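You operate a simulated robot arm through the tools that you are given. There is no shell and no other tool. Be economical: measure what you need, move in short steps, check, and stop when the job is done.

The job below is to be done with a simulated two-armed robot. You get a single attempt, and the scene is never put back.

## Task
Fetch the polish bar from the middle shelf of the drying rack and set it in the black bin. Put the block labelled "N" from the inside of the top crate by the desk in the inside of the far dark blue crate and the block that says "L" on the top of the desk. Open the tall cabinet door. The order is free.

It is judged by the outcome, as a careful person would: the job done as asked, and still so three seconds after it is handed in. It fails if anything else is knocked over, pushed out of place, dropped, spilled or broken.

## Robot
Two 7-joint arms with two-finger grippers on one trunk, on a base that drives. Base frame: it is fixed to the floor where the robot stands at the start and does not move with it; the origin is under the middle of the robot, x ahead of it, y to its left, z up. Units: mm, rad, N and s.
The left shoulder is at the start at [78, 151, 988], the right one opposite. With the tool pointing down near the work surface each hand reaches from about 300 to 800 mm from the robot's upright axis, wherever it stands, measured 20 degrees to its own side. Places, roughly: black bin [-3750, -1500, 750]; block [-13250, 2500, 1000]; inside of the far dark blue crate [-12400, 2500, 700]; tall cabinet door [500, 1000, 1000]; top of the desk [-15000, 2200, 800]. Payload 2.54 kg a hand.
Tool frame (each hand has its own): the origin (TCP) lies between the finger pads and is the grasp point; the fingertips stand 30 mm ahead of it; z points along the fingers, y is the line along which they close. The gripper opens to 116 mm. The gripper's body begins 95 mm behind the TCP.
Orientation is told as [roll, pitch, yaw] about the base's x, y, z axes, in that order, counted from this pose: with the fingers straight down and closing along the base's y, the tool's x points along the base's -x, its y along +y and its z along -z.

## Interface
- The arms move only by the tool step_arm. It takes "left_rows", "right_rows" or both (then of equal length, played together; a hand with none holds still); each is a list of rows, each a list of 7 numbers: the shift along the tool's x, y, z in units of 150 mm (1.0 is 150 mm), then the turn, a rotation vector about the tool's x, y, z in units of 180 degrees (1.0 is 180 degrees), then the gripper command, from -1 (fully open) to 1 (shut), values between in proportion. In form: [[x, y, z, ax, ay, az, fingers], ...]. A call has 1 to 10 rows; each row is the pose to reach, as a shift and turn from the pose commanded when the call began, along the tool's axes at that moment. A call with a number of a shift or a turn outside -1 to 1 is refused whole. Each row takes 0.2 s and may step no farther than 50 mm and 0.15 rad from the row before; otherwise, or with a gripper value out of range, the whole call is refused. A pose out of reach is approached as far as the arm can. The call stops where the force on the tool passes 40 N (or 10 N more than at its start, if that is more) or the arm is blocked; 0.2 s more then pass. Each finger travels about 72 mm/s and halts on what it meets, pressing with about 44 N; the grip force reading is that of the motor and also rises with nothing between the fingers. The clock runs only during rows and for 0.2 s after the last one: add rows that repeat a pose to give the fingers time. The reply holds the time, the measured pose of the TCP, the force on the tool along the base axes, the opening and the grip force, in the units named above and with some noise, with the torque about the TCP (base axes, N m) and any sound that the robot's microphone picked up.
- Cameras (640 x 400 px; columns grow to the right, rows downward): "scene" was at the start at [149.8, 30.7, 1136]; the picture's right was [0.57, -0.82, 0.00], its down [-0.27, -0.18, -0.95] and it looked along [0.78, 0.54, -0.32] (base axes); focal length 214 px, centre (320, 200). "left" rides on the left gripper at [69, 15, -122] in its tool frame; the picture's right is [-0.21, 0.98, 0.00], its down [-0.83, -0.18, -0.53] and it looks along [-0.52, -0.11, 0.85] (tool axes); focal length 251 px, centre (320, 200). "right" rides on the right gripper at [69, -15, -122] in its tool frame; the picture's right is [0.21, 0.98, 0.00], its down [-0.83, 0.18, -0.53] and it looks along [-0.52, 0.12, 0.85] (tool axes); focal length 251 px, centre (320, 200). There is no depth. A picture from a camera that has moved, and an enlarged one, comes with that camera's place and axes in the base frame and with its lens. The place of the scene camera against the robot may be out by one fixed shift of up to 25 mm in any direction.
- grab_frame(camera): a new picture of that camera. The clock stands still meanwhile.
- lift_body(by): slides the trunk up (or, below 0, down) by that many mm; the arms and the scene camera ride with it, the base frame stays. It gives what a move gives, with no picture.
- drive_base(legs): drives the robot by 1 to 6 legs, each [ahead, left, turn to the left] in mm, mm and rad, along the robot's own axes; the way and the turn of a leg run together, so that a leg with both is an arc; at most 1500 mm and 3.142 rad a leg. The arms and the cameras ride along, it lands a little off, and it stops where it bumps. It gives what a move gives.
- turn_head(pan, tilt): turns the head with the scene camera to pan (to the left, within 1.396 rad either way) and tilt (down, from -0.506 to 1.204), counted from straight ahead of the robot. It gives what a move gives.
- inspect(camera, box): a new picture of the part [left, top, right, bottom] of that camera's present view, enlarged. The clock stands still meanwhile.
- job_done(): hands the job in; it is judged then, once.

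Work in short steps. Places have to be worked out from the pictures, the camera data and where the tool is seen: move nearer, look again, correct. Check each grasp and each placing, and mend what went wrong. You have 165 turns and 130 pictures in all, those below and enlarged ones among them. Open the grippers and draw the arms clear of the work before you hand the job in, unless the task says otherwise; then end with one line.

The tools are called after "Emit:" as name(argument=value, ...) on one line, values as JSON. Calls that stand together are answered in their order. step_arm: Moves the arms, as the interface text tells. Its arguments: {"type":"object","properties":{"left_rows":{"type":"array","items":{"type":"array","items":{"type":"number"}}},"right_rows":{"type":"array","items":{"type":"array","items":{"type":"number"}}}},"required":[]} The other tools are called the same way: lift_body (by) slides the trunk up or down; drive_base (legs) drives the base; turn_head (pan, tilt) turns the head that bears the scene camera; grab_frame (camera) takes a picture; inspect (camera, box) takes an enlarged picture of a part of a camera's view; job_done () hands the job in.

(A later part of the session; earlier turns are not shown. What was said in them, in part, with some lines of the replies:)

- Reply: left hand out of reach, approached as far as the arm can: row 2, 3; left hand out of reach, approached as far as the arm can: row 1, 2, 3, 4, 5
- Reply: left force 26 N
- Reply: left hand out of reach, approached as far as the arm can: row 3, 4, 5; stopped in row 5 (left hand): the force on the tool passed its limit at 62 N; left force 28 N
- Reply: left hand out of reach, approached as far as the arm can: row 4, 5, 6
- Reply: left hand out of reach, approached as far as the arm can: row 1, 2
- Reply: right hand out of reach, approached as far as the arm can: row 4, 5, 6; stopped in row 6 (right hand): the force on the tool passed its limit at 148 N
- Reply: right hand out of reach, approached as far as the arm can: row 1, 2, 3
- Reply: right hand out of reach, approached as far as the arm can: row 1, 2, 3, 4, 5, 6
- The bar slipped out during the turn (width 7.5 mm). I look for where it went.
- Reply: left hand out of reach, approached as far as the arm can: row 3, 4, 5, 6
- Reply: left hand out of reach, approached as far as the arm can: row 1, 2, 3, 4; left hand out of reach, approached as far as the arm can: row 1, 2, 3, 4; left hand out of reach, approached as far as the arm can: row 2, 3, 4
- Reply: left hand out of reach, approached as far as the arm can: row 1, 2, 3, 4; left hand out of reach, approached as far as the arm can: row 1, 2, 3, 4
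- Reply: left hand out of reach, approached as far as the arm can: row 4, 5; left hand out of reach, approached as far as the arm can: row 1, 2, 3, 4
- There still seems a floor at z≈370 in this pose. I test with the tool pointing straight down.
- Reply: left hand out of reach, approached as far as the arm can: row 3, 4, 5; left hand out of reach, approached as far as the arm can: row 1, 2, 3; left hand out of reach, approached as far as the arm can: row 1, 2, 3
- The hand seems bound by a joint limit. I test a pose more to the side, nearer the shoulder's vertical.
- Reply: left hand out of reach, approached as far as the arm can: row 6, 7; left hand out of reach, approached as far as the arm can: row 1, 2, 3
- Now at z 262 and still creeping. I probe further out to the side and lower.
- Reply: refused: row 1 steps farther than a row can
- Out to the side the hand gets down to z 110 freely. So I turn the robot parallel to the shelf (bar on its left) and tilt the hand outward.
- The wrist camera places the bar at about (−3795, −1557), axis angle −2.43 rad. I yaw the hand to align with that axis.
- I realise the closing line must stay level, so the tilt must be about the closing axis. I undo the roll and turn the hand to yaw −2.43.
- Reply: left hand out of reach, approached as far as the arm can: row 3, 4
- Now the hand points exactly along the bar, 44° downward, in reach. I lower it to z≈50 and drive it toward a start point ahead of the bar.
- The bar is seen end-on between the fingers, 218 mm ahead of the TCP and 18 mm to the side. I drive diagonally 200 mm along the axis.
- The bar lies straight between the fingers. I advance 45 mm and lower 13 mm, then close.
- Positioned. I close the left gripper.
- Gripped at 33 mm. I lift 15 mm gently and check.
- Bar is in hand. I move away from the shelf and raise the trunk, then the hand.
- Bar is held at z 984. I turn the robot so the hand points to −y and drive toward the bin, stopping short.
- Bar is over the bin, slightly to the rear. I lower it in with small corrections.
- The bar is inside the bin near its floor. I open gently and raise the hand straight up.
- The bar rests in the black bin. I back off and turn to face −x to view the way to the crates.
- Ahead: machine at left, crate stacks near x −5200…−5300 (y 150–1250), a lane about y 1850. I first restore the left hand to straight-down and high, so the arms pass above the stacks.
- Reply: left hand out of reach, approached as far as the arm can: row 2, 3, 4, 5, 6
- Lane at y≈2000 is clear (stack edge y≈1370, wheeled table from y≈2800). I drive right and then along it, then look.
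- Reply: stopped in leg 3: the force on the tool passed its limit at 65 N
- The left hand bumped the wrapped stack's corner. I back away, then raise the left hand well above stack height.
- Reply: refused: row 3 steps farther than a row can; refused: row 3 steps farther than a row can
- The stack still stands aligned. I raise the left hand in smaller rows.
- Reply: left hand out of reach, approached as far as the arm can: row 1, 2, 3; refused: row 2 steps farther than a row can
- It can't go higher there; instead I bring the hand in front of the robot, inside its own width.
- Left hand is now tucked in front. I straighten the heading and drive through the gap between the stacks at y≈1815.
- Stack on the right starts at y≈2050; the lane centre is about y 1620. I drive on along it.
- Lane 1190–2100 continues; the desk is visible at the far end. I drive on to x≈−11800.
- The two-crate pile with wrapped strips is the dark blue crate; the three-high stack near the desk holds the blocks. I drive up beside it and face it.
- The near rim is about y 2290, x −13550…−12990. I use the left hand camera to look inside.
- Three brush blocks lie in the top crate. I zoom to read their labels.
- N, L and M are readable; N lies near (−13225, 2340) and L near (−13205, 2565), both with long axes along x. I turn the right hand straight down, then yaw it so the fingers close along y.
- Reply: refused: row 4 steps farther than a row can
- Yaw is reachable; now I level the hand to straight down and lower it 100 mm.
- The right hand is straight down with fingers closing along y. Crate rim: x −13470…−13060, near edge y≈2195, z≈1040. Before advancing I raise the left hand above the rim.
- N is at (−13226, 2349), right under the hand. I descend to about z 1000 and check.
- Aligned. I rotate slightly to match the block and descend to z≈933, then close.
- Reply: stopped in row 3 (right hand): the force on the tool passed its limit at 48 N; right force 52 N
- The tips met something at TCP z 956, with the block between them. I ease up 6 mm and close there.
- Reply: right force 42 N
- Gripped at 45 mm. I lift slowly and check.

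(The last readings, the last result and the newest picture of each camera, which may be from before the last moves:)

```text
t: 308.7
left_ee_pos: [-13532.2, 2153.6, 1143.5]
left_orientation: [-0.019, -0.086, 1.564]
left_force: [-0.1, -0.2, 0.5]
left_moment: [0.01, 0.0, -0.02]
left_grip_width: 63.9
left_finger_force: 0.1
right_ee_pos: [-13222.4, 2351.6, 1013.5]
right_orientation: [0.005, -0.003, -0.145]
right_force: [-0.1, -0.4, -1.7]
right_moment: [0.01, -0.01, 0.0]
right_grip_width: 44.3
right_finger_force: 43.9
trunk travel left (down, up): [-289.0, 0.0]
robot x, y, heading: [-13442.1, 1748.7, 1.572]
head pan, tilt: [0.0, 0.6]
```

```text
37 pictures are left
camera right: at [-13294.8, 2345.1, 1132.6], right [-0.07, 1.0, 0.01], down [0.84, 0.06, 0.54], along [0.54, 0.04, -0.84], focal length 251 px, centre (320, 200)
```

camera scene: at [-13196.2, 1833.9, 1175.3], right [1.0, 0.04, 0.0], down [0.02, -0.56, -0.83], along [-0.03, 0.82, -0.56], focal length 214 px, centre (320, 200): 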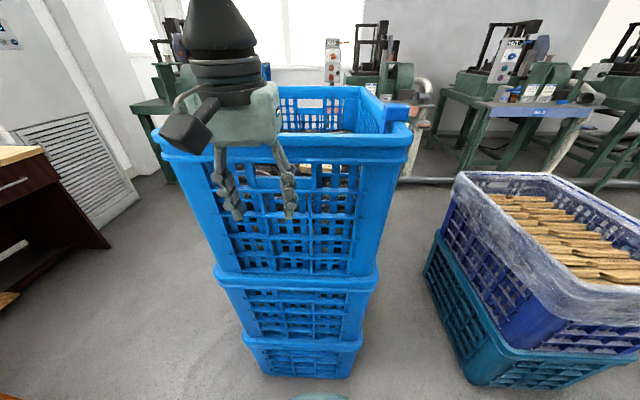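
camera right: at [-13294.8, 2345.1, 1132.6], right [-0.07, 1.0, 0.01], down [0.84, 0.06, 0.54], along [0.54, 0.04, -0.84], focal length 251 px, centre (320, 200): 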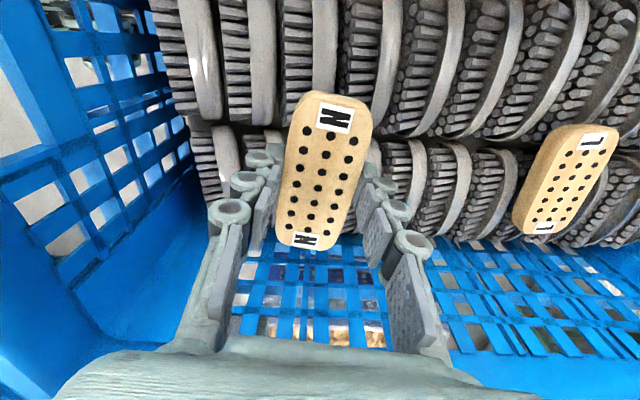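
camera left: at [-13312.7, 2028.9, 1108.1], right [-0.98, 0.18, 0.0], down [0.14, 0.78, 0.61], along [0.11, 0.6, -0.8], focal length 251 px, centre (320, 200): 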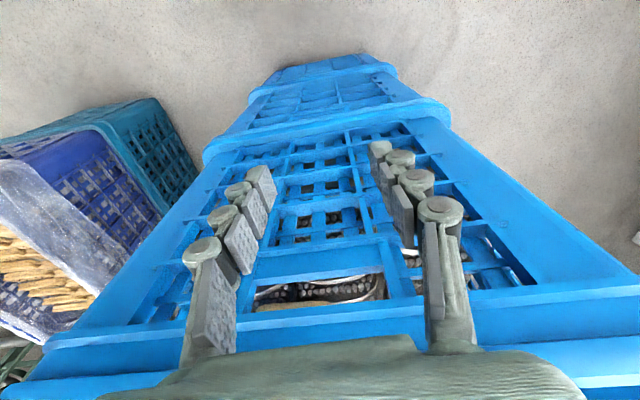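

N is held. I raise it above the rim, back out, and drive right toward the dark blue crate.

Emit:
step_arm(right_rows=[[0, 0, -0.25, 0, 0, 0, 1], [0, 0, -0.5, 0, 0, 0, 1], [0, 0, -0.75, 0, 0, 0, 1], [0, 0, -1, 0, 0, 0, 1]])

Emit:
drive_base(legs=[[-320, 0, 0], [0, -720, 0]])

Emit:
turn_head(pan=-0.35, tilt=0.6)

Emit:
grab_frame(camera="scene")

Emit:
grab_frame(camera="right")

```text
t: 309.7
left_ee_pos: [-13534.5, 2153.9, 1143.6]
left_orientation: [-0.02, -0.086, 1.564]
left_force: [-0.2, 0.0, 0.5]
left_moment: [-0.03, -0.02, 0.0]
left_grip_width: 63.8
left_finger_force: 0.1
right_ee_pos: [-13225.2, 2349.8, 1163.8]
right_orientation: [0.007, 0.0, -0.145]
right_force: [0.5, -0.6, -0.5]
right_moment: [0.03, 0.0, -0.03]
right_grip_width: 44.7
right_finger_force: 43.8
trunk travel left (down, up): [-289.0, 0.0]
robot x, y, heading: [-13443.8, 1756.2, 1.572]
head pan, tilt: [0.0, 0.6]
```

```text
t: 318.7
left_ee_pos: [-12820.9, 1841.7, 1143.6]
left_orientation: [-0.019, -0.085, 1.572]
left_force: [-0.7, -0.4, -0.5]
left_moment: [0.02, 0.0, 0.02]
left_grip_width: 63.6
left_finger_force: 0.0
right_ee_pos: [-12515.0, 2040.3, 1162.2]
right_orientation: [0.007, -0.001, -0.137]
right_force: [-0.4, 0.4, -1.3]
right_moment: [-0.01, 0.02, -0.02]
right_grip_width: 44.4
right_finger_force: 43.9
trunk travel left (down, up): [-289.0, 0.0]
robot x, y, heading: [-12725.4, 1437.9, 1.578]
head pan, tilt: [0.0, 0.6]
```

```text
t: 319.5
left_ee_pos: [-12821.3, 1842.1, 1142.2]
left_orientation: [-0.018, -0.085, 1.572]
left_force: [-0.2, -0.3, -0.1]
left_moment: [0.0, 0.0, 0.0]
left_grip_width: 63.7
left_finger_force: 0.1
right_ee_pos: [-12514.4, 2040.4, 1162.5]
right_orientation: [0.008, -0.004, -0.135]
right_force: [-0.5, -0.3, -0.7]
right_moment: [-0.01, -0.07, -0.02]
right_grip_width: 44.4
right_finger_force: 44.5
trunk travel left (down, up): [-289.0, 0.0]
robot x, y, heading: [-12726.3, 1438.2, 1.579]
head pan, tilt: [-0.351, 0.6]
```

```text
36 pictures are left
camera scene: at [-12692.2, 1570.4, 1175.3], right [0.94, -0.33, 0.0], down [-0.19, -0.53, -0.83], along [0.28, 0.78, -0.56], focal length 214 px, centre (320, 200)
```

scene: 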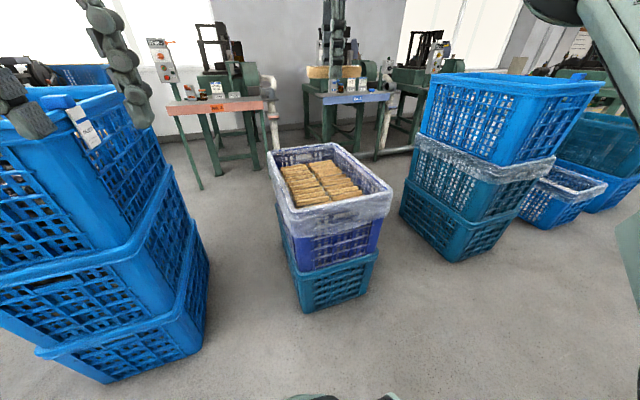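

```text
35 pictures are left
camera right: at [-12586.8, 2034.4, 1283.7], right [-0.08, 1.0, 0.01], down [0.84, 0.06, 0.54], along [0.53, 0.05, -0.84], focal length 251 px, centre (320, 200)
```

right: 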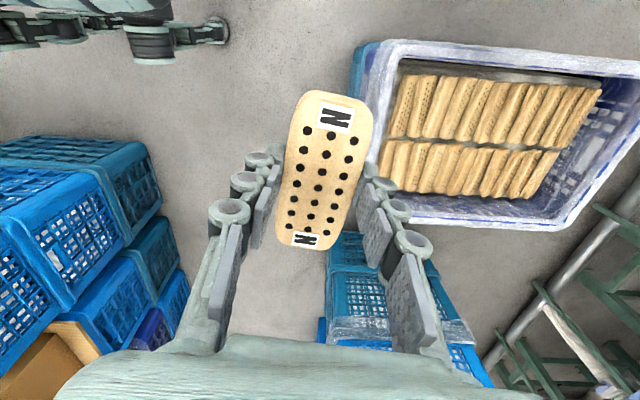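

N held; the dark blue crate's strips centre near (−12405, 2490). I drive so the hand comes over it, then look again.

Emit:
drive_base(legs=[[330, -105, 0]])

Emit:
step_arm(right_rows=[[0, 0.2, 0.2, 0, 0, 0, 1], [0, 0.3, 0.45, 0, 0, 0, 1], [0, 0.4, 0.7, 0, 0, 0, 1], [0, 0.4, 1, 0, 0, 0, 1]])

Emit:
grab_frame(camera="right")

```text
t: 321.8
left_ee_pos: [-12719.9, 2172.5, 1142.3]
left_orientation: [-0.019, -0.086, 1.57]
left_force: [0.2, 0.2, 0.1]
left_moment: [-0.07, -0.01, 0.01]
left_grip_width: 63.9
left_finger_force: 0.0
right_ee_pos: [-12411.9, 2370.4, 1163.9]
right_orientation: [0.005, -0.002, -0.139]
right_force: [0.3, 0.7, -0.3]
right_moment: [-0.02, 0.0, 0.01]
right_grip_width: 44.6
right_finger_force: 44.2
trunk travel left (down, up): [-289.0, 0.0]
robot x, y, heading: [-12627.2, 1772.2, 1.58]
head pan, tilt: [-0.351, 0.6]
```

```text
t: 322.8
left_ee_pos: [-12719.9, 2172.8, 1143.4]
left_orientation: [-0.018, -0.086, 1.568]
left_force: [0.1, 1.3, 1.0]
left_moment: [-0.01, 0.05, 0.02]
left_grip_width: 64.0
left_finger_force: 0.1
right_ee_pos: [-12404.1, 2430.4, 1015.6]
right_orientation: [0.009, -0.001, -0.138]
right_force: [0.8, 0.3, -0.6]
right_moment: [-0.01, -0.01, 0.0]
right_grip_width: 44.4
right_finger_force: 43.5
trunk travel left (down, up): [-289.0, 0.0]
robot x, y, heading: [-12627.4, 1767.6, 1.582]
head pan, tilt: [-0.351, 0.6]
```

```text
34 pictures are left
camera right: at [-12475.7, 2423.8, 1136.2], right [-0.08, 1.0, 0.01], down [0.84, 0.06, 0.54], along [0.53, 0.05, -0.84], focal length 251 px, centre (320, 200)
```

right: 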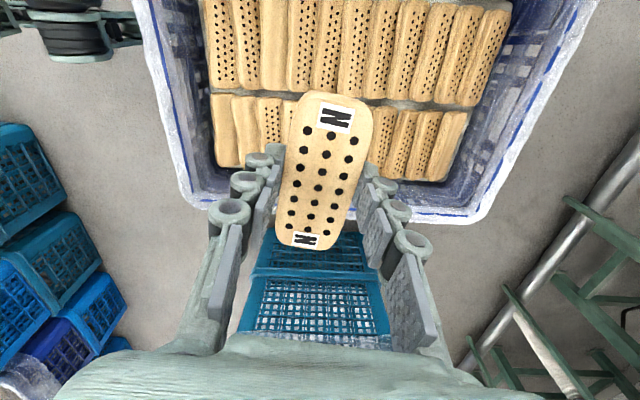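

The hand is centred over the strips. I lower the trunk 250 mm, so the block comes near them, and look.

Emit:
lift_body(by=-250)

Emit:
grab_frame(camera="right")

```text
t: 325.4
left_ee_pos: [-12719.9, 2171.4, 893.7]
left_orientation: [-0.019, -0.086, 1.569]
left_force: [0.0, 0.2, -0.2]
left_moment: [0.0, -0.02, 0.01]
left_grip_width: 63.8
left_finger_force: 0.0
right_ee_pos: [-12403.7, 2429.0, 766.4]
right_orientation: [0.007, -0.001, -0.139]
right_force: [-0.2, -1.1, -0.4]
right_moment: [-0.01, -0.03, -0.01]
right_grip_width: 44.1
right_finger_force: 43.6
trunk travel left (down, up): [-39.0, 250.0]
robot x, y, heading: [-12628.8, 1774.4, 1.575]
head pan, tilt: [-0.351, 0.6]
```

```text
33 pictures are left
camera right: at [-12476.3, 2423.4, 887.0], right [-0.08, 1.0, 0.01], down [0.84, 0.06, 0.54], along [0.53, 0.05, -0.84], focal length 251 px, centre (320, 200)
```

right: 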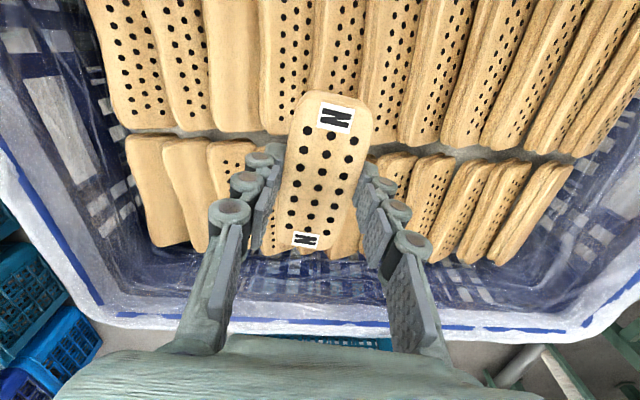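

Strips look about 55 mm below the held block. I descend 40 mm, then in small steps watching the force.

Emit:
step_arm(right_rows=[[0, 0, 0.1, 0, 0, 0, 1], [0, 0, 0.2, 0, 0, 0, 1], [0, 0, 0.27, 0, 0, 0, 1], [0, 0, 0.27, 0, 0, 0, 1]])

Emit:
step_arm(right_rows=[[0, 0, 0.03, 0, 0, 0, 1], [0, 0, 0.06, 0, 0, 0, 1], [0, 0, 0.06, 0, 0, 0, 1]])

Emit:
grab_frame(camera="right")

```text
t: 326.4
left_ee_pos: [-12719.5, 2173.1, 891.7]
left_orientation: [-0.019, -0.086, 1.569]
left_force: [0.7, 0.4, 0.4]
left_moment: [0.01, -0.01, 0.02]
left_grip_width: 63.8
left_finger_force: 0.0
right_ee_pos: [-12403.4, 2431.7, 725.0]
right_orientation: [0.006, -0.001, -0.14]
right_force: [-0.1, -0.4, -0.8]
right_moment: [-0.01, -0.06, 0.0]
right_grip_width: 44.3
right_finger_force: 43.9
trunk travel left (down, up): [-39.0, 250.0]
robot x, y, heading: [-12626.9, 1769.3, 1.575]
head pan, tilt: [-0.351, 0.6]
```

```text
t: 327.1
left_ee_pos: [-12719.4, 2172.1, 892.6]
left_orientation: [-0.018, -0.087, 1.568]
left_force: [0.9, -0.7, 0.3]
left_moment: [-0.04, 0.0, -0.01]
left_grip_width: 64.1
left_finger_force: 0.1
right_ee_pos: [-12402.1, 2429.9, 717.6]
right_orientation: [0.007, -0.003, -0.141]
right_force: [0.0, 0.2, -0.8]
right_moment: [0.0, -0.03, 0.02]
right_grip_width: 44.2
right_finger_force: 44.3
trunk travel left (down, up): [-39.0, 250.0]
robot x, y, heading: [-12623.7, 1772.9, 1.579]
head pan, tilt: [-0.351, 0.6]
```

```text
32 pictures are left
camera right: at [-12475.4, 2423.6, 837.5], right [-0.08, 1.0, 0.01], down [0.84, 0.06, 0.54], along [0.53, 0.05, -0.84], focal length 251 px, centre (320, 200)
```

right: 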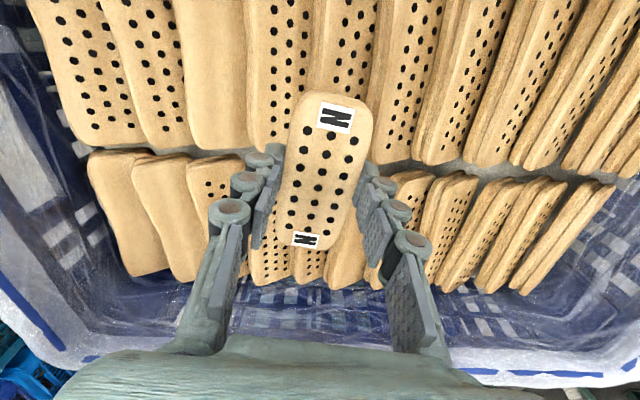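

About 10 mm left. I continue in small steps until there is contact.

Emit:
step_arm(right_rows=[[0, 0, 0.03, 0, 0, 0, 1], [0, 0, 0.06, 0, 0, 0, 1], [0, 0, 0.06, 0, 0, 0, 1]])

Emit:
step_arm(right_rows=[[0, 0, 0.025, 0, 0, 0, 1], [0, 0, 0.045, 0, 0, 0, 1], [0, 0, 0.045, 0, 0, 0, 1]])

Emit:
step_arm(right_rows=[[0, 0, 0.025, 0, 0, 0, 1], [0, 0, 0.045, 0, 0, 0, 1], [0, 0, 0.045, 0, 0, 0, 1]])

```text
t: 327.9
left_ee_pos: [-12719.6, 2172.6, 892.4]
left_orientation: [-0.018, -0.085, 1.569]
left_force: [-0.2, -0.8, -0.8]
left_moment: [0.01, 0.0, 0.0]
left_grip_width: 64.0
left_finger_force: 0.1
right_ee_pos: [-12403.9, 2429.6, 707.1]
right_orientation: [0.008, -0.001, -0.138]
right_force: [1.0, 0.4, -1.2]
right_moment: [0.0, -0.03, 0.01]
right_grip_width: 44.0
right_finger_force: 44.7
trunk travel left (down, up): [-39.0, 250.0]
robot x, y, heading: [-12626.7, 1774.7, 1.576]
head pan, tilt: [-0.351, 0.6]
```

```text
t: 328.8
left_ee_pos: [-12719.5, 2172.2, 891.7]
left_orientation: [-0.019, -0.085, 1.57]
left_force: [0.8, 0.3, -0.1]
left_moment: [0.03, -0.01, 0.01]
left_grip_width: 63.7
left_finger_force: 0.0
right_ee_pos: [-12402.5, 2429.1, 700.5]
right_orientation: [0.009, -0.002, -0.139]
right_force: [-0.6, 0.0, -1.1]
right_moment: [0.0, -0.03, 0.02]
right_grip_width: 44.6
right_finger_force: 44.1
trunk travel left (down, up): [-39.0, 250.0]
robot x, y, heading: [-12622.8, 1768.9, 1.574]
head pan, tilt: [-0.351, 0.6]
```

```text
t: 329.6
left_ee_pos: [-12720.1, 2173.0, 892.6]
left_orientation: [-0.02, -0.083, 1.57]
left_force: [-0.3, 0.6, 0.1]
left_moment: [0.02, 0.02, -0.01]
left_grip_width: 63.6
left_finger_force: 0.0
right_ee_pos: [-12403.4, 2430.6, 693.1]
right_orientation: [0.007, -0.001, -0.139]
right_force: [-0.7, -0.7, 0.0]
right_moment: [0.01, 0.02, 0.03]
right_grip_width: 44.6
right_finger_force: 44.4
trunk travel left (down, up): [-39.0, 250.0]
robot x, y, heading: [-12625.5, 1772.4, 1.58]
head pan, tilt: [-0.351, 0.6]
```

No contact yet at z 693; I go on stepping down.

Emit:
step_arm(right_rows=[[0, 0, 0.03, 0, 0, 0, 1], [0, 0, 0.06, 0, 0, 0, 1], [0, 0, 0.06, 0, 0, 0, 1]])

Emit:
step_arm(right_rows=[[0, 0, 0.025, 0, 0, 0, 1], [0, 0, 0.05, 0, 0, 0, 1], [0, 0, 0.05, 0, 0, 0, 1]])

Emit:
grab_frame(camera="right")

```text
t: 330.4
left_ee_pos: [-12720.4, 2172.5, 892.4]
left_orientation: [-0.021, -0.085, 1.568]
left_force: [0.0, -0.7, -0.1]
left_moment: [0.0, 0.01, -0.01]
left_grip_width: 63.9
left_finger_force: 0.1
right_ee_pos: [-12403.2, 2432.5, 685.6]
right_orientation: [0.008, -0.002, -0.137]
right_force: [-0.3, -0.2, -0.8]
right_moment: [-0.01, -0.03, 0.03]
right_grip_width: 44.2
right_finger_force: 43.8
trunk travel left (down, up): [-39.0, 250.0]
robot x, y, heading: [-12627.9, 1767.6, 1.582]
head pan, tilt: [-0.351, 0.6]
```

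```text
t: 331.1
left_ee_pos: [-12719.6, 2169.8, 892.7]
left_orientation: [-0.02, -0.088, 1.569]
left_force: [-0.1, -1.0, 0.1]
left_moment: [-0.02, 0.0, -0.03]
left_grip_width: 63.9
left_finger_force: 0.0
right_ee_pos: [-12404.5, 2431.0, 681.3]
right_orientation: [0.013, -0.001, -0.139]
right_force: [2.5, 4.5, 24.4]
right_moment: [-0.54, -0.05, 0.13]
right_grip_width: 44.5
right_finger_force: 43.9
trunk travel left (down, up): [-39.0, 250.0]
robot x, y, heading: [-12626.1, 1770.5, 1.574]
head pan, tilt: [-0.351, 0.6]
```

```text
31 pictures are left
camera right: at [-12476.2, 2423.7, 802.4], right [-0.08, 1.0, 0.01], down [0.84, 0.06, 0.54], along [0.53, 0.05, -0.84], focal length 251 px, centre (320, 200)
```

right: 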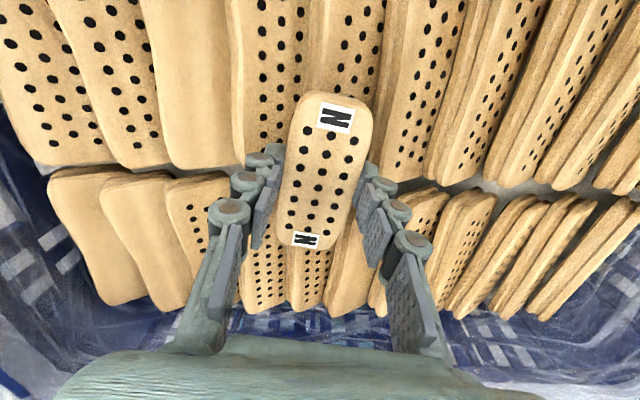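

Contact (24 N) at z 681. I relieve slightly, open, and lift away.

Emit:
step_arm(right_rows=[[0, 0, -0.015, 0, 0, 0, 0.9], [0, 0, -0.015, 0, 0, 0, 0.1], [0, 0, -0.015, 0, 0, 0, -0.2], [0, 0, -0.015, 0, 0, 0, -0.2], [0, 0, -0.2, 0, 0, 0, -0.2], [0, 0, -0.45, 0, 0, 0, -0.2], [0, 0, -0.7, 0, 0, 0, -0.2]])

Emit:
grab_frame(camera="right")

```text
t: 332.8
left_ee_pos: [-12719.4, 2170.8, 892.8]
left_orientation: [-0.017, -0.086, 1.569]
left_force: [-0.6, -0.1, 0.1]
left_moment: [0.03, 0.02, 0.0]
left_grip_width: 63.9
left_finger_force: 0.0
right_ee_pos: [-12405.0, 2430.3, 781.6]
right_orientation: [0.008, -0.002, -0.137]
right_force: [0.5, -0.4, 0.2]
right_moment: [-0.01, 0.01, 0.0]
right_grip_width: 69.9
right_finger_force: 0.1
trunk travel left (down, up): [-39.0, 250.0]
robot x, y, heading: [-12626.5, 1771.4, 1.581]
head pan, tilt: [-0.351, 0.6]
```

```text
30 pictures are left
camera right: at [-12476.9, 2423.9, 902.2], right [-0.08, 1.0, 0.01], down [0.84, 0.06, 0.54], along [0.53, 0.05, -0.84], focal length 251 px, centre (320, 200)
```

right: 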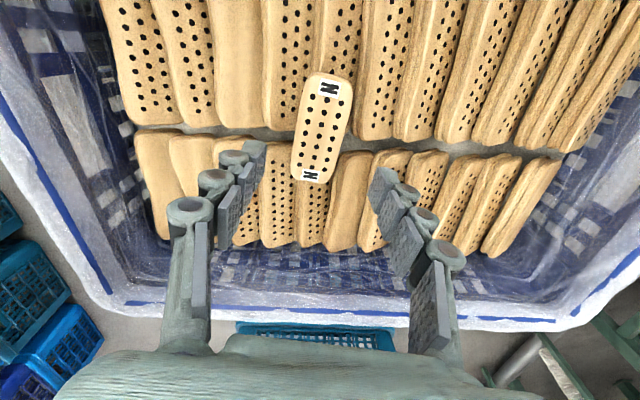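

N lies in the dark blue crate. I raise trunk and hand, then return to the tall stack for L.

Emit:
lift_body(by=250)

Emit:
step_arm(right_rows=[[0, 0, -0.3, 0, 0, 0, -0.5], [0, 0, -0.6, 0, 0, 0, -0.5], [0, 0, -0.9, 0, 0, 0, -0.5]])

Emit:
drive_base(legs=[[-330, 0, 0], [0, 740, 0], [330, 0, 0]])

Emit:
grab_frame(camera="right")

```text
t: 335.3
left_ee_pos: [-12719.6, 2172.4, 1142.0]
left_orientation: [-0.019, -0.086, 1.568]
left_force: [0.0, 0.4, -0.1]
left_moment: [-0.02, 0.03, 0.05]
left_grip_width: 63.8
left_finger_force: 0.0
right_ee_pos: [-12404.5, 2431.3, 1031.8]
right_orientation: [0.007, -0.002, -0.139]
right_force: [0.2, -0.7, -0.1]
right_moment: [0.01, 0.01, 0.01]
right_grip_width: 69.5
right_finger_force: 0.0
trunk travel left (down, up): [-289.0, 0.0]
robot x, y, heading: [-12624.5, 1767.5, 1.577]
head pan, tilt: [-0.351, 0.6]
```

```text
t: 336.1
left_ee_pos: [-12720.5, 2171.8, 1142.9]
left_orientation: [-0.017, -0.088, 1.57]
left_force: [-0.2, 0.1, 0.0]
left_moment: [0.06, -0.01, -0.01]
left_grip_width: 63.8
left_finger_force: 0.1
right_ee_pos: [-12408.7, 2433.0, 1167.9]
right_orientation: [0.01, -0.002, -0.139]
right_force: [0.3, 0.2, 0.3]
right_moment: [0.04, -0.02, 0.01]
right_grip_width: 87.2
right_finger_force: 0.0
trunk travel left (down, up): [-289.0, 0.0]
robot x, y, heading: [-12626.1, 1774.7, 1.58]
head pan, tilt: [-0.351, 0.6]
```

```text
t: 347.1
left_ee_pos: [-13461.7, 2153.1, 1142.0]
left_orientation: [-0.02, -0.086, 1.58]
left_force: [-0.7, 0.3, 0.4]
left_moment: [0.01, 0.0, 0.02]
left_grip_width: 64.0
left_finger_force: 0.1
right_ee_pos: [-13151.0, 2417.4, 1165.1]
right_orientation: [0.008, -0.001, -0.128]
right_force: [-0.2, 0.6, -0.4]
right_moment: [-0.04, 0.0, 0.0]
right_grip_width: 86.9
right_finger_force: 0.0
trunk travel left (down, up): [-289.0, 0.0]
robot x, y, heading: [-13362.6, 1752.3, 1.584]
head pan, tilt: [-0.351, 0.6]
```

```text
29 pictures are left
camera right: at [-13223.6, 2410.2, 1286.1], right [-0.09, 1.0, 0.01], down [0.84, 0.07, 0.54], along [0.53, 0.05, -0.84], focal length 251 px, centre (320, 200)
```

right: 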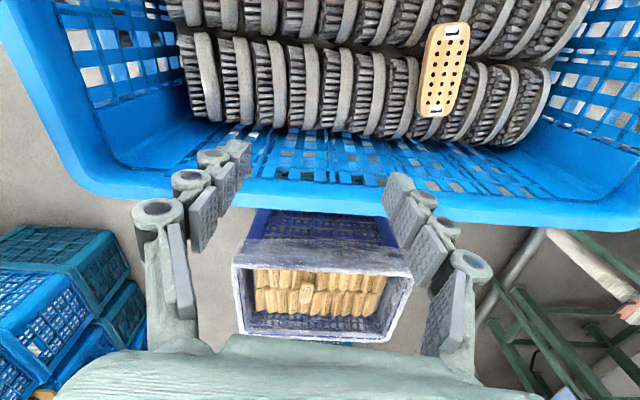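

L at (−13207, 2570). I creep 50 mm closer and move the hand over it.

Emit:
drive_base(legs=[[50, 0, -0.01]])

Emit:
step_arm(right_rows=[[0.15, 0.2, 0, 0, 0, 0, -0.5], [0.3, 0.4, 0.1, 0, 0, 0, -0.5], [0.4, 0.6, 0.3, 0, 0, -0.02, -0.5], [0.45, 0.66, 0.5, 0, 0, -0.04, -0.5]])

Emit:
grab_frame(camera="right")

```text
t: 348.1
left_ee_pos: [-13458.4, 2203.4, 1143.3]
left_orientation: [-0.019, -0.084, 1.568]
left_force: [0.1, -0.1, 0.4]
left_moment: [-0.05, 0.03, 0.02]
left_grip_width: 63.8
left_finger_force: 0.2
right_ee_pos: [-13143.5, 2464.8, 1166.0]
right_orientation: [0.005, -0.002, -0.14]
right_force: [-0.2, 0.1, 0.1]
right_moment: [-0.07, 0.03, -0.02]
right_grip_width: 86.9
right_finger_force: 0.1
trunk travel left (down, up): [-289.0, 0.0]
robot x, y, heading: [-13362.9, 1803.4, 1.575]
head pan, tilt: [-0.351, 0.6]
```

```text
t: 349.1
left_ee_pos: [-13456.4, 2201.2, 1143.7]
left_orientation: [-0.018, -0.089, 1.568]
left_force: [-1.3, 0.0, 0.4]
left_moment: [0.05, -0.01, 0.01]
left_grip_width: 63.7
left_finger_force: 0.0
right_ee_pos: [-13189.1, 2510.5, 1074.7]
right_orientation: [0.007, -0.002, -0.014]
right_force: [1.0, 0.3, 0.0]
right_moment: [0.02, 0.02, -0.01]
right_grip_width: 86.9
right_finger_force: 0.0
right hand out of reach, approached as far as the arm can: row 1, 2, 3, 4
trunk travel left (down, up): [-289.0, 0.0]
robot x, y, heading: [-13364.1, 1802.0, 1.576]
head pan, tilt: [-0.351, 0.6]
```

```text
28 pictures are left
camera right: at [-13260.1, 2494.9, 1195.2], right [-0.2, 0.98, 0.01], down [0.83, 0.17, 0.54], along [0.52, 0.11, -0.84], focal length 251 px, centre (320, 200)
```

right: 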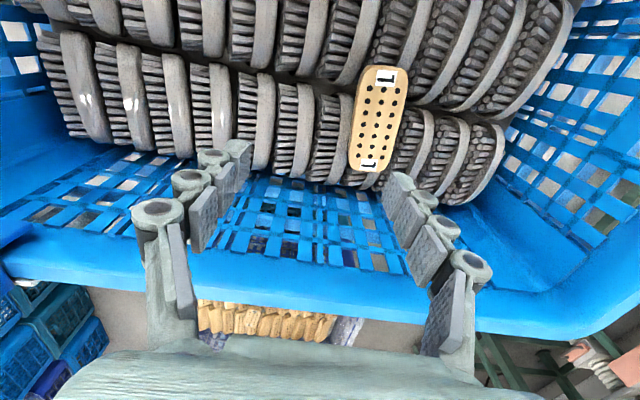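

Reach ends about 30 mm short. I creep the base another 30 mm and descend while reaching forward.

Emit:
drive_base(legs=[[30, 0, 0]])

Emit:
step_arm(right_rows=[[0, 0, 0.2, 0, 0, 0, -0.5], [0.05, 0.1, 0.4, 0, 0, 0, -0.5], [0.1, 0.2, 0.5, 0, 0, 0, -0.5], [0.12, 0.22, 0.5, 0, 0, 0, -0.5]])

Emit:
grab_frame(camera="right")

```text
t: 349.9
left_ee_pos: [-13458.4, 2234.3, 1142.3]
left_orientation: [-0.018, -0.085, 1.569]
left_force: [-0.1, 0.2, 0.3]
left_moment: [-0.06, -0.01, -0.01]
left_grip_width: 63.8
left_finger_force: 0.1
right_ee_pos: [-13189.7, 2541.1, 1072.6]
right_orientation: [0.005, -0.002, -0.015]
right_force: [0.6, -0.2, -1.6]
right_moment: [-0.09, 0.0, 0.02]
right_grip_width: 87.4
right_finger_force: 0.1
trunk travel left (down, up): [-289.0, 0.0]
robot x, y, heading: [-13367.3, 1832.5, 1.578]
head pan, tilt: [-0.351, 0.6]
```

```text
t: 350.9
left_ee_pos: [-13458.4, 2231.1, 1141.6]
left_orientation: [-0.02, -0.085, 1.57]
left_force: [0.3, 0.2, -0.6]
left_moment: [-0.04, -0.02, 0.0]
left_grip_width: 63.7
left_finger_force: 0.1
right_ee_pos: [-13209.4, 2574.1, 998.9]
right_orientation: [0.007, -0.001, -0.013]
right_force: [-0.8, 0.6, 0.5]
right_moment: [-0.03, 0.04, 0.01]
right_grip_width: 86.9
right_finger_force: 0.0
trunk travel left (down, up): [-289.0, 0.0]
robot x, y, heading: [-13365.5, 1834.0, 1.575]
head pan, tilt: [-0.351, 0.6]
```

```text
27 pictures are left
camera right: at [-13279.8, 2560.3, 1119.0], right [-0.2, 0.98, 0.01], down [0.83, 0.17, 0.54], along [0.52, 0.11, -0.84], focal length 251 px, centre (320, 200)
```

right: 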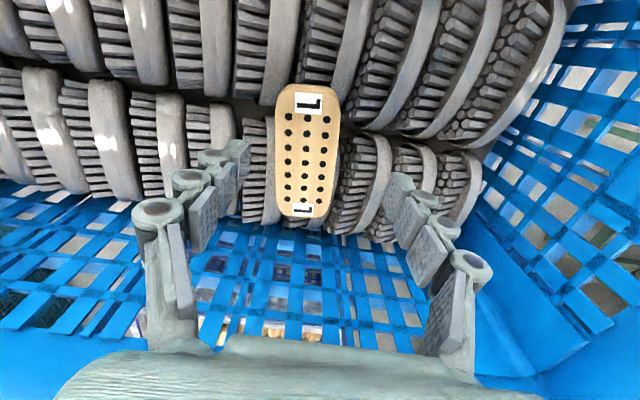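

L is nearly centred. Small corrections, descend to z≈958 and close.

Emit:
step_arm(right_rows=[[0, -0.03, 0.08, 0, 0, -0.015, -0.4], [0, -0.055, 0.16, 0, 0, -0.03, -0.4], [0, -0.055, 0.265, 0, 0, -0.03, -0.4], [0, -0.055, 0.265, 0, 0, -0.03, -0.4]])

Emit:
grab_frame(camera="right")

```text
t: 351.9
left_ee_pos: [-13459.4, 2232.2, 1144.4]
left_orientation: [-0.019, -0.086, 1.57]
left_force: [0.8, -0.2, -0.1]
left_moment: [-0.04, -0.01, 0.0]
left_grip_width: 63.8
left_finger_force: 0.0
right_ee_pos: [-13207.8, 2565.9, 959.2]
right_orientation: [0.006, -0.004, 0.081]
right_force: [0.2, -1.0, -0.4]
right_moment: [-0.03, -0.02, -0.02]
right_grip_width: 81.1
right_finger_force: 0.0
trunk travel left (down, up): [-289.0, 0.0]
robot x, y, heading: [-13363.3, 1833.6, 1.577]
head pan, tilt: [-0.351, 0.6]
```

```text
26 pictures are left
camera right: at [-13277.5, 2545.0, 1078.9], right [-0.29, 0.96, 0.0], down [0.81, 0.24, 0.54], along [0.51, 0.16, -0.84], focal length 251 px, centre (320, 200)
```

right: 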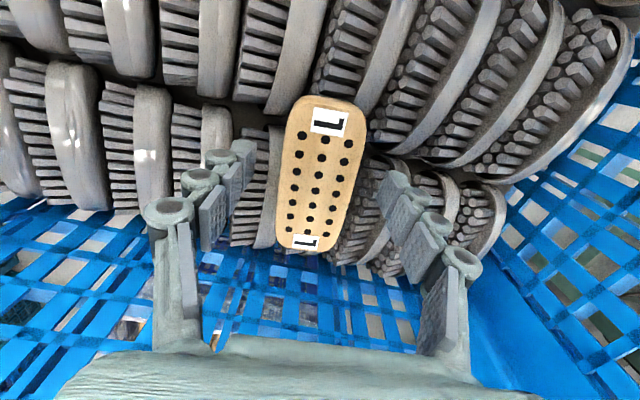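

Same picture as with N at grasp height. I close and lift.

Emit:
step_arm(right_rows=[[0, 0, 0, 0, 0, 0, 0], [0, 0, 0, 0, 0, 0, 0.3], [0, 0, 0, 0, 0, 0, 0.7], [0, 0, 0, 0, 0, 0, 1], [0, 0, 0, 0, 0, 0, 1]])

Emit:
step_arm(right_rows=[[0, 0, -0.07, 0, 0, 0, 1], [0, 0, -0.15, 0, 0, 0, 1], [0, 0, -0.3, 0, 0, 0, 1], [0, -0.1, -0.55, 0, 0, 0, 1], [0, -0.2, -0.8, 0, 0, 0, 1], [0, -0.3, -1, 0, 0, 0, 1]])

Emit:
grab_frame(camera="right")

```text
t: 353.1
left_ee_pos: [-13458.6, 2231.4, 1141.8]
left_orientation: [-0.018, -0.085, 1.569]
left_force: [-0.2, -0.4, -0.4]
left_moment: [0.05, -0.05, 0.01]
left_grip_width: 63.6
left_finger_force: 0.0
right_ee_pos: [-13207.4, 2566.5, 957.8]
right_orientation: [0.006, -0.001, 0.08]
right_force: [0.6, -0.3, 0.3]
right_moment: [0.01, 0.05, -0.04]
right_grip_width: 44.4
right_finger_force: 43.9
trunk travel left (down, up): [-289.0, 0.0]
robot x, y, heading: [-13365.0, 1826.4, 1.576]
head pan, tilt: [-0.351, 0.6]
```

```text
t: 354.5
left_ee_pos: [-13457.9, 2233.4, 1142.3]
left_orientation: [-0.022, -0.084, 1.568]
left_force: [-0.1, -0.4, -0.2]
left_moment: [0.02, 0.03, -0.01]
left_grip_width: 63.8
left_finger_force: 0.1
right_ee_pos: [-13204.7, 2523.3, 1109.0]
right_orientation: [0.008, -0.003, 0.08]
right_force: [0.1, 0.2, -1.0]
right_moment: [0.03, -0.01, -0.03]
right_grip_width: 44.5
right_finger_force: 43.2
trunk travel left (down, up): [-289.0, 0.0]
robot x, y, heading: [-13362.8, 1829.0, 1.576]
head pan, tilt: [-0.351, 0.6]
```

```text
25 pictures are left
camera right: at [-13273.8, 2501.8, 1229.3], right [-0.29, 0.96, 0.01], down [0.81, 0.24, 0.54], along [0.51, 0.16, -0.84], focal length 251 px, centre (320, 200)
```

right: 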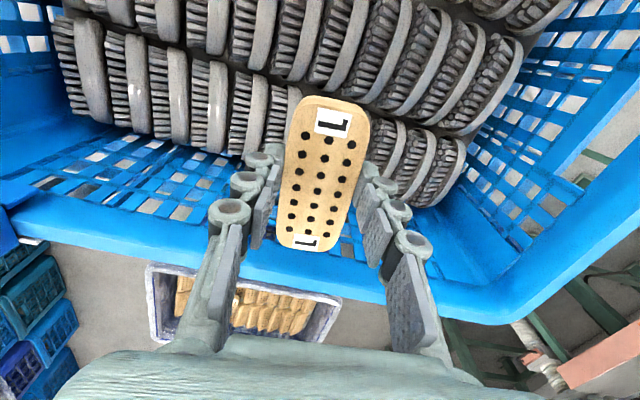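

L is held clear of the rim. I withdraw, back out, move left toward the desk and look at it.

Emit:
step_arm(right_rows=[[0, -0.2, -0.15, 0, 0, 0, 1], [0, -0.45, -0.25, 0, 0, 0, 1], [0, -0.7, -0.3, 0, 0, 0, 1], [0, -0.9, -0.3, 0, 0, 0, 1]])

Emit:
drive_base(legs=[[-480, 0, 0], [0, 520, 0]])

Emit:
turn_head(pan=0.75, tilt=0.45)

Emit:
grab_frame(camera="scene")

```text
t: 355.5
left_ee_pos: [-13457.1, 2232.6, 1142.0]
left_orientation: [-0.02, -0.086, 1.57]
left_force: [0.3, -0.6, 0.4]
left_moment: [0.0, -0.01, 0.02]
left_grip_width: 63.9
left_finger_force: 0.0
right_ee_pos: [-13195.9, 2385.7, 1150.6]
right_orientation: [0.005, -0.004, 0.08]
right_force: [-0.2, 0.8, -0.7]
right_moment: [0.01, -0.01, -0.02]
right_grip_width: 44.4
right_finger_force: 44.0
trunk travel left (down, up): [-289.0, 0.0]
robot x, y, heading: [-13365.3, 1830.0, 1.574]
head pan, tilt: [-0.351, 0.6]
```

```text
t: 363.3
left_ee_pos: [-13954.2, 1751.4, 1143.0]
left_orientation: [-0.019, -0.086, 1.558]
left_force: [0.0, -0.3, -1.2]
left_moment: [-0.02, 0.01, 0.0]
left_grip_width: 64.0
left_finger_force: 0.0
right_ee_pos: [-13689.1, 1902.6, 1149.8]
right_orientation: [0.004, -0.004, 0.068]
right_force: [-1.0, -0.3, 0.0]
right_moment: [-0.01, -0.01, 0.01]
right_grip_width: 44.4
right_finger_force: 44.0
trunk travel left (down, up): [-289.0, 0.0]
robot x, y, heading: [-13865.1, 1351.4, 1.571]
head pan, tilt: [-0.351, 0.6]
```

```text
t: 364.6
left_ee_pos: [-13954.1, 1751.0, 1142.9]
left_orientation: [-0.019, -0.085, 1.557]
left_force: [0.5, 0.3, -0.7]
left_moment: [0.03, 0.03, -0.02]
left_grip_width: 63.7
left_finger_force: 0.0
right_ee_pos: [-13690.3, 1902.5, 1150.6]
right_orientation: [0.004, -0.003, 0.07]
right_force: [0.5, 0.5, -1.4]
right_moment: [0.02, -0.01, 0.0]
right_grip_width: 44.7
right_finger_force: 44.3
trunk travel left (down, up): [-289.0, 0.0]
robot x, y, heading: [-13861.5, 1352.1, 1.563]
head pan, tilt: [0.75, 0.45]
```

```text
24 pictures are left
camera scene: at [-13921.8, 1463.1, 1188.8], right [0.74, 0.68, 0.0], down [0.29, -0.32, -0.9], along [-0.61, 0.66, -0.44], focal length 214 px, centre (320, 200)
```

scene: 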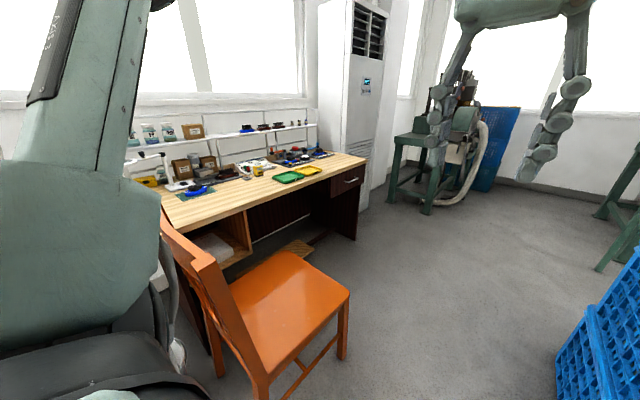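

The desk's right front part is free (around (−14810, 2680), top ≈ 750). I drive up between chair and stack, then turn to face the desk.

Emit:
drive_base(legs=[[950, 0, 0.008], [150, 130, 0], [0, 0, 1.571]])

Emit:
turn_head(pan=-0.1, tilt=0.5)

Emit:
grab_frame(camera="scene")

Emit:
grab_frame(camera="right")

```text
t: 375.1
left_ee_pos: [-14408.6, 2357.7, 1141.0]
left_orientation: [-0.018, -0.086, -3.126]
left_force: [-0.1, -0.5, 0.4]
left_moment: [-0.02, 0.02, 0.01]
left_grip_width: 63.8
left_finger_force: 0.1
right_ee_pos: [-14567.5, 2616.5, 1149.4]
right_orientation: [0.005, -0.004, 1.666]
right_force: [0.2, -0.1, -0.2]
right_moment: [-0.01, -0.01, -0.01]
right_grip_width: 44.5
right_finger_force: 43.8
trunk travel left (down, up): [-289.0, 0.0]
robot x, y, heading: [-14011.3, 2458.6, -3.121]
head pan, tilt: [0.75, 0.45]
```

```text
t: 376.2
left_ee_pos: [-14409.0, 2356.5, 1142.6]
left_orientation: [-0.02, -0.085, -3.126]
left_force: [0.5, -0.5, 0.6]
left_moment: [0.01, 0.03, 0.01]
left_grip_width: 63.9
left_finger_force: 0.1
right_ee_pos: [-14568.5, 2615.6, 1149.5]
right_orientation: [0.006, -0.004, 1.666]
right_force: [-0.7, 0.6, -0.4]
right_moment: [0.01, 0.01, 0.02]
right_grip_width: 44.4
right_finger_force: 43.9
trunk travel left (down, up): [-289.0, 0.0]
robot x, y, heading: [-14009.8, 2455.3, -3.117]
head pan, tilt: [-0.099, 0.499]
```

```text
23 pictures are left
camera scene: at [-14164.4, 2439.6, 1184.4], right [0.08, 1.0, 0.0], down [0.48, -0.04, -0.88], along [-0.88, 0.07, -0.48], focal length 214 px, centre (320, 200)
```

scene: 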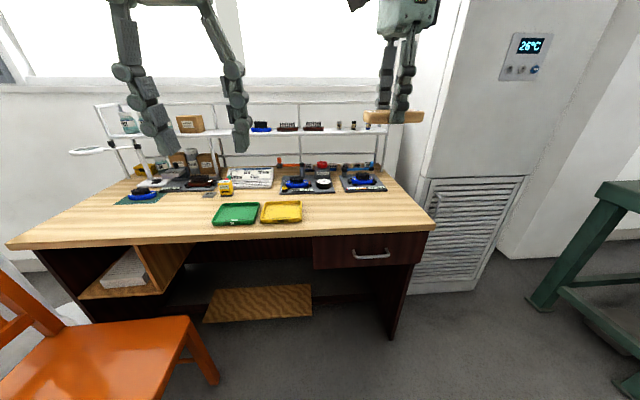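

```text
22 pictures are left
camera right: at [-14546.8, 2548.7, 1270.7], right [-0.95, -0.31, 0.0], down [-0.26, 0.8, 0.54], along [-0.17, 0.51, -0.84], focal length 251 px, centre (320, 200)
```

right: 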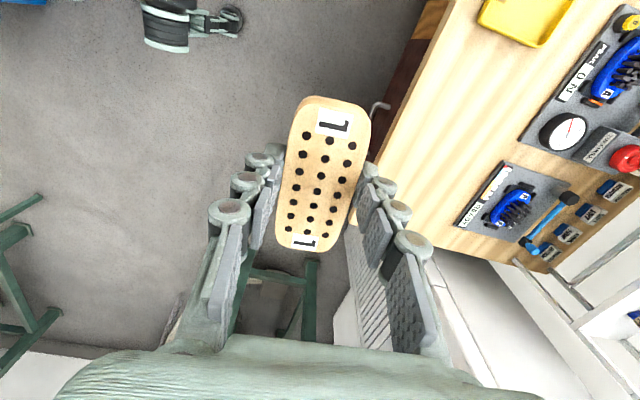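

Free desk area spans x −14730…−15010 around y 2700. I drive 200 mm ahead and right, extend the hand over it and lower the trunk.

Emit:
drive_base(legs=[[200, -85, -0.02]])

Emit:
step_arm(right_rows=[[0, 0.2, 0.1, 0, 0, 0, 1], [0, 0.4, 0.2, 0, 0, 0, 1], [0, 0.55, 0.3, 0, 0, 0, 1]])

Emit:
lift_body(by=-230)

Emit:
grab_frame(camera="right")

Emit:
grab_frame(camera="scene")

```text
t: 377.9
left_ee_pos: [-14605.9, 2446.5, 1142.2]
left_orientation: [-0.019, -0.084, 3.135]
left_force: [-0.4, 0.8, 0.0]
left_moment: [-0.02, -0.01, 0.01]
left_grip_width: 63.7
left_finger_force: 0.0
right_ee_pos: [-14757.8, 2711.0, 1150.2]
right_orientation: [0.006, -0.002, 1.645]
right_force: [-0.9, 0.1, -1.6]
right_moment: [-0.04, -0.01, -0.07]
right_grip_width: 44.8
right_finger_force: 44.2
trunk travel left (down, up): [-289.0, 0.0]
robot x, y, heading: [-14202.7, 2537.5, -3.14]
head pan, tilt: [-0.099, 0.499]
```

```text
t: 378.7
left_ee_pos: [-14605.9, 2445.8, 1142.3]
left_orientation: [-0.02, -0.088, 3.135]
left_force: [0.3, 0.0, -0.8]
left_moment: [0.03, -0.01, 0.0]
left_grip_width: 63.6
left_finger_force: 0.1
right_ee_pos: [-14840.8, 2701.8, 1105.7]
right_orientation: [0.007, -0.002, 1.645]
right_force: [-0.6, -0.2, -1.0]
right_moment: [0.01, -0.05, -0.01]
right_grip_width: 44.3
right_finger_force: 44.0
trunk travel left (down, up): [-289.0, 0.0]
robot x, y, heading: [-14203.9, 2536.8, -3.141]
head pan, tilt: [-0.099, 0.499]
```

```text
t: 381.1
left_ee_pos: [-14605.1, 2445.9, 913.8]
left_orientation: [-0.016, -0.086, 3.134]
left_force: [1.4, 0.4, -0.1]
left_moment: [-0.02, 0.01, 0.05]
left_grip_width: 63.9
left_finger_force: 0.0
right_ee_pos: [-14839.0, 2703.0, 875.1]
right_orientation: [0.006, -0.002, 1.646]
right_force: [-0.5, -0.3, 0.0]
right_moment: [0.01, -0.02, -0.02]
right_grip_width: 44.6
right_finger_force: 43.8
trunk travel left (down, up): [-59.0, 230.0]
robot x, y, heading: [-14202.4, 2534.5, -3.142]
head pan, tilt: [-0.099, 0.499]
```

```text
21 pictures are left
camera right: at [-14820.0, 2634.3, 996.1], right [-0.96, -0.29, 0.0], down [-0.24, 0.81, 0.54], along [-0.16, 0.51, -0.84], focal length 251 px, centre (320, 200)
```

right: 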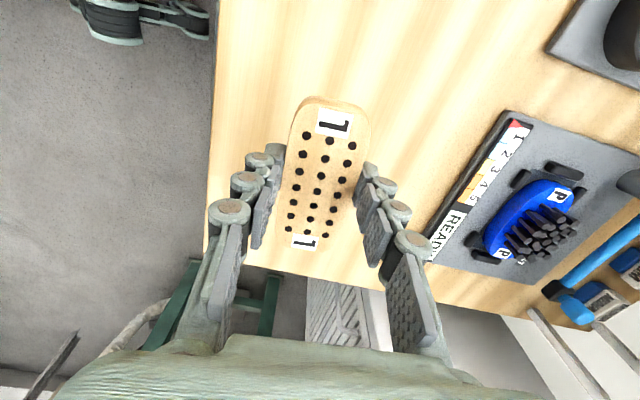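

```text
20 pictures are left
camera scene: at [-14357.2, 2524.6, 954.4], right [0.1, 1.0, 0.0], down [0.48, -0.05, -0.88], along [-0.87, 0.09, -0.48], focal length 214 px, centre (320, 200)
```

scene: 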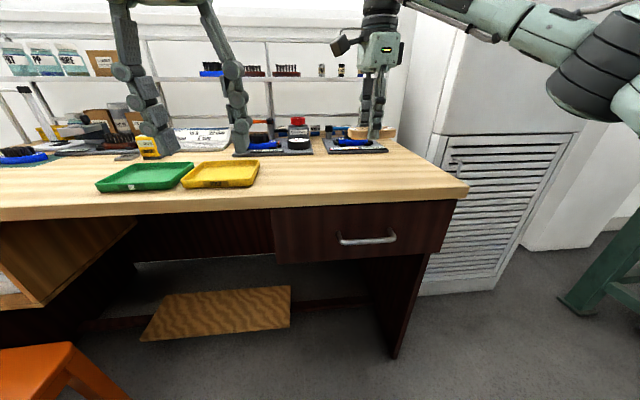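

The block is over free desk with good margins. I lower 75 mm, then step down to contact.

Emit:
step_arm(right_rows=[[0, 0, 0.2, 0, 0, 0, 1], [0, 0, 0.4, 0, 0, 0, 1], [0, 0, 0.5, 0, 0, 0, 1], [0, 0, 0.5, 0, 0, 0, 1]])

Emit:
step_arm(right_rows=[[0, 0, 0.03, 0, 0, 0, 1], [0, 0, 0.05, 0, 0, 0, 1], [0, 0, 0.05, 0, 0, 0, 1]])

Emit:
step_arm(right_rows=[[0, 0, 0.03, 0, 0, 0, 1], [0, 0, 0.05, 0, 0, 0, 1], [0, 0, 0.05, 0, 0, 0, 1]])

Emit:
grab_frame(camera="right")

```text
t: 382.1
left_ee_pos: [-14604.4, 2447.3, 911.5]
left_orientation: [-0.019, -0.086, 3.134]
left_force: [0.9, -0.7, -0.4]
left_moment: [-0.04, 0.0, -0.02]
left_grip_width: 64.0
left_finger_force: 0.1
right_ee_pos: [-14839.7, 2702.1, 801.1]
right_orientation: [0.005, -0.006, 1.647]
right_force: [-0.2, -0.2, -0.3]
right_moment: [0.01, -0.05, 0.03]
right_grip_width: 44.5
right_finger_force: 44.3
trunk travel left (down, up): [-59.0, 230.0]
robot x, y, heading: [-14203.5, 2540.6, -3.144]
head pan, tilt: [-0.099, 0.499]
```

```text
t: 382.9
left_ee_pos: [-14604.7, 2447.0, 913.1]
left_orientation: [-0.019, -0.084, 3.135]
left_force: [0.5, 0.4, -0.7]
left_moment: [0.02, 0.02, 0.02]
left_grip_width: 63.8
left_finger_force: 0.1
right_ee_pos: [-14841.3, 2702.9, 791.9]
right_orientation: [0.006, -0.003, 1.645]
right_force: [0.3, 0.3, -0.1]
right_moment: [-0.01, 0.03, -0.01]
right_grip_width: 44.6
right_finger_force: 43.9
trunk travel left (down, up): [-59.0, 230.0]
robot x, y, heading: [-14205.6, 2541.1, -3.146]
head pan, tilt: [-0.099, 0.499]
```

```text
t: 383.7
left_ee_pos: [-14604.1, 2446.0, 914.0]
left_orientation: [-0.019, -0.086, 3.135]
left_force: [-0.6, -0.4, 1.3]
left_moment: [-0.02, 0.04, 0.0]
left_grip_width: 63.8
left_finger_force: 0.1
right_ee_pos: [-14839.0, 2703.0, 790.3]
right_orientation: [0.013, -0.001, 1.642]
right_force: [-2.7, 1.1, 22.6]
right_moment: [0.18, -0.33, 0.09]
right_grip_width: 44.6
right_finger_force: 43.8
trunk travel left (down, up): [-59.0, 230.0]
robot x, y, heading: [-14199.9, 2538.0, -3.143]
head pan, tilt: [-0.099, 0.499]
```

```text
19 pictures are left
camera right: at [-14819.3, 2635.0, 910.6], right [-0.96, -0.29, 0.01], down [-0.24, 0.81, 0.54], along [-0.16, 0.51, -0.84], focal length 251 px, centre (320, 200)
```

right: 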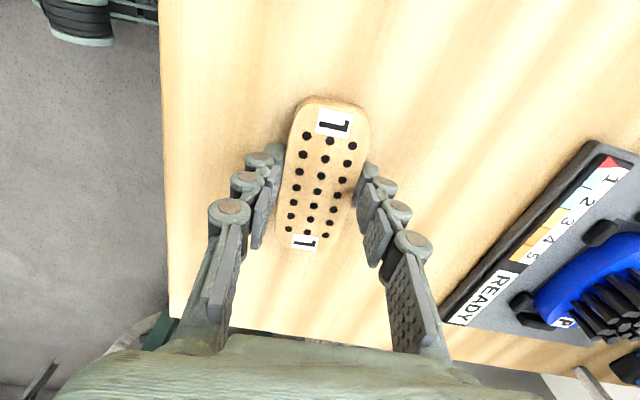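

Contact (23 N) on the desk. I relieve, open, and lift away.

Emit:
step_arm(right_rows=[[0, 0, -0.025, 0, 0, 0, 0.9], [0, 0, -0.025, 0, 0, 0, 0.1], [0, 0, -0.025, 0, 0, 0, -0.3], [0, 0, -0.025, 0, 0, 0, -0.3], [0, 0, -0.25, 0, 0, 0, -0.3], [0, 0, -0.55, 0, 0, 0, -0.3], [0, 0, -0.85, 0, 0, 0, -0.3]])

Emit:
lift_body(by=200)

Emit:
drive_base(legs=[[-220, 0, 0]])

Emit:
grab_frame(camera="scene")

```text
t: 385.3
left_ee_pos: [-14604.3, 2447.4, 913.4]
left_orientation: [-0.02, -0.087, 3.136]
left_force: [-0.3, 0.5, 0.6]
left_moment: [0.03, -0.01, 0.03]
left_grip_width: 63.8
left_finger_force: 0.2
right_ee_pos: [-14837.8, 2700.7, 915.4]
right_orientation: [0.005, -0.004, 1.645]
right_force: [-0.3, -0.1, 0.2]
right_moment: [-0.03, -0.02, 0.01]
right_grip_width: 75.4
right_finger_force: 0.0
trunk travel left (down, up): [-59.0, 230.0]
robot x, y, heading: [-14204.5, 2536.4, -3.139]
head pan, tilt: [-0.099, 0.499]
```

```text
t: 387.4
left_ee_pos: [-14604.9, 2447.3, 1112.2]
left_orientation: [-0.019, -0.086, 3.134]
left_force: [0.1, 1.1, -0.1]
left_moment: [0.01, 0.02, 0.04]
left_grip_width: 63.9
left_finger_force: 0.0
right_ee_pos: [-14836.9, 2701.1, 1114.5]
right_orientation: [0.005, -0.005, 1.646]
right_force: [-0.7, 0.2, -0.4]
right_moment: [0.0, 0.01, 0.0]
right_grip_width: 75.2
right_finger_force: 0.0
trunk travel left (down, up): [-259.0, 30.0]
robot x, y, heading: [-14206.6, 2538.3, -3.146]
head pan, tilt: [-0.099, 0.499]
```

```text
t: 389.1
left_ee_pos: [-14383.4, 2447.5, 1114.3]
left_orientation: [-0.019, -0.085, 3.134]
left_force: [0.0, 0.3, -0.6]
left_moment: [0.03, 0.01, 0.01]
left_grip_width: 63.8
left_finger_force: 0.0
right_ee_pos: [-14616.5, 2700.6, 1115.2]
right_orientation: [0.007, -0.003, 1.644]
right_force: [-1.0, -0.4, -0.3]
right_moment: [0.0, 0.05, 0.02]
right_grip_width: 75.2
right_finger_force: 0.0
trunk travel left (down, up): [-259.0, 30.0]
robot x, y, heading: [-13981.5, 2535.0, 3.14]
head pan, tilt: [-0.099, 0.499]
```

```text
18 pictures are left
camera scene: at [-14135.8, 2524.7, 1154.5], right [0.1, 0.99, 0.0], down [0.48, -0.05, -0.88], along [-0.87, 0.09, -0.48], focal length 214 px, centre (320, 200)
```

scene: 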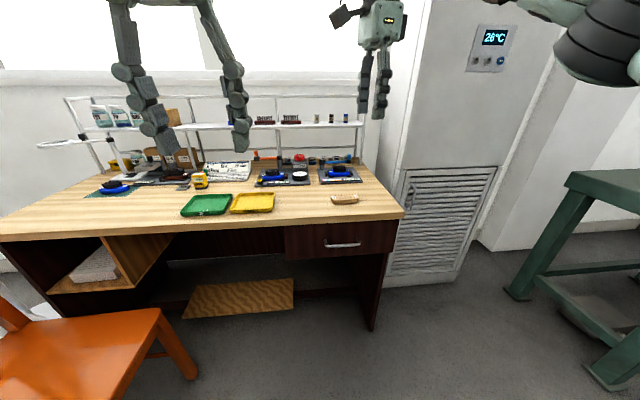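

All four placements are done. I open both grippers fully in free space before handing in.

Emit:
step_arm(left_rows=[[0, 0, 0, 0, 0, 0, -1], [0, 0, 0, 0, 0, 0, -1], [0, 0, 0, 0, 0, 0, -1]], right_rows=[[0, 0, 0, 0, 0, 0, -1], [0, 0, 0, 0, 0, 0, -1], [0, 0, 0, 0, 0, 0, -1]])

Emit:
inspect(camera="scene", box=[170, 140, 420, 260])

```text
t: 389.9
left_ee_pos: [-14383.8, 2447.2, 1113.1]
left_orientation: [-0.017, -0.085, 3.135]
left_force: [0.7, 0.4, -0.2]
left_moment: [-0.04, 0.02, -0.03]
left_grip_width: 116.0
left_finger_force: 0.2
right_ee_pos: [-14617.2, 2700.4, 1114.5]
right_orientation: [0.005, -0.005, 1.645]
right_force: [0.3, 0.2, -0.5]
right_moment: [-0.01, 0.0, 0.01]
right_grip_width: 115.9
right_finger_force: 0.0
trunk travel left (down, up): [-259.0, 30.0]
robot x, y, heading: [-13982.1, 2538.5, 3.143]
head pan, tilt: [-0.099, 0.499]
```

```text
2.56 times, centred on (295, 200) of scene
camera zoom: at [-14136.4, 2524.7, 1154.4], right [0.1, 0.99, 0.0], down [0.48, -0.05, -0.88], along [-0.87, 0.09, -0.48], focal length 549 px, centre (384, 200)
```

zoom: 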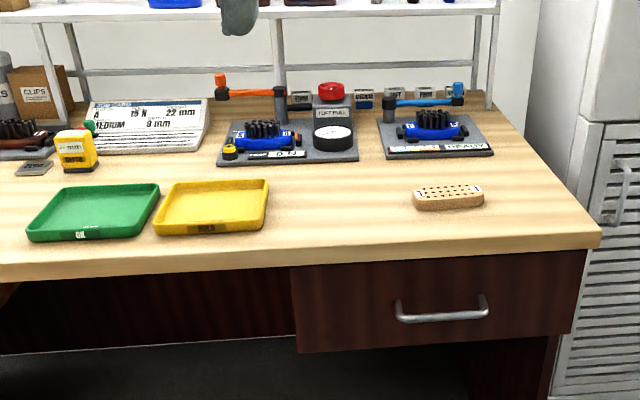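

The L block lies flat on the desk, the hands are empty and clear, and the other placements were checked earlier. I hand the job in.

Emit:
job_done()

```text
The job is handed in.
```

I finished all four tasks, with two mishaps: the polish bar is in the black bin, block N is in the far dark blue crate, block L is on the desk and the cabinet door stands about 85° open. On the way to the bin I dropped the bar on the floor and picked it up again. The left hand also bumped a wrapped crate stack once; it was still standing straight in a picture taken right after.
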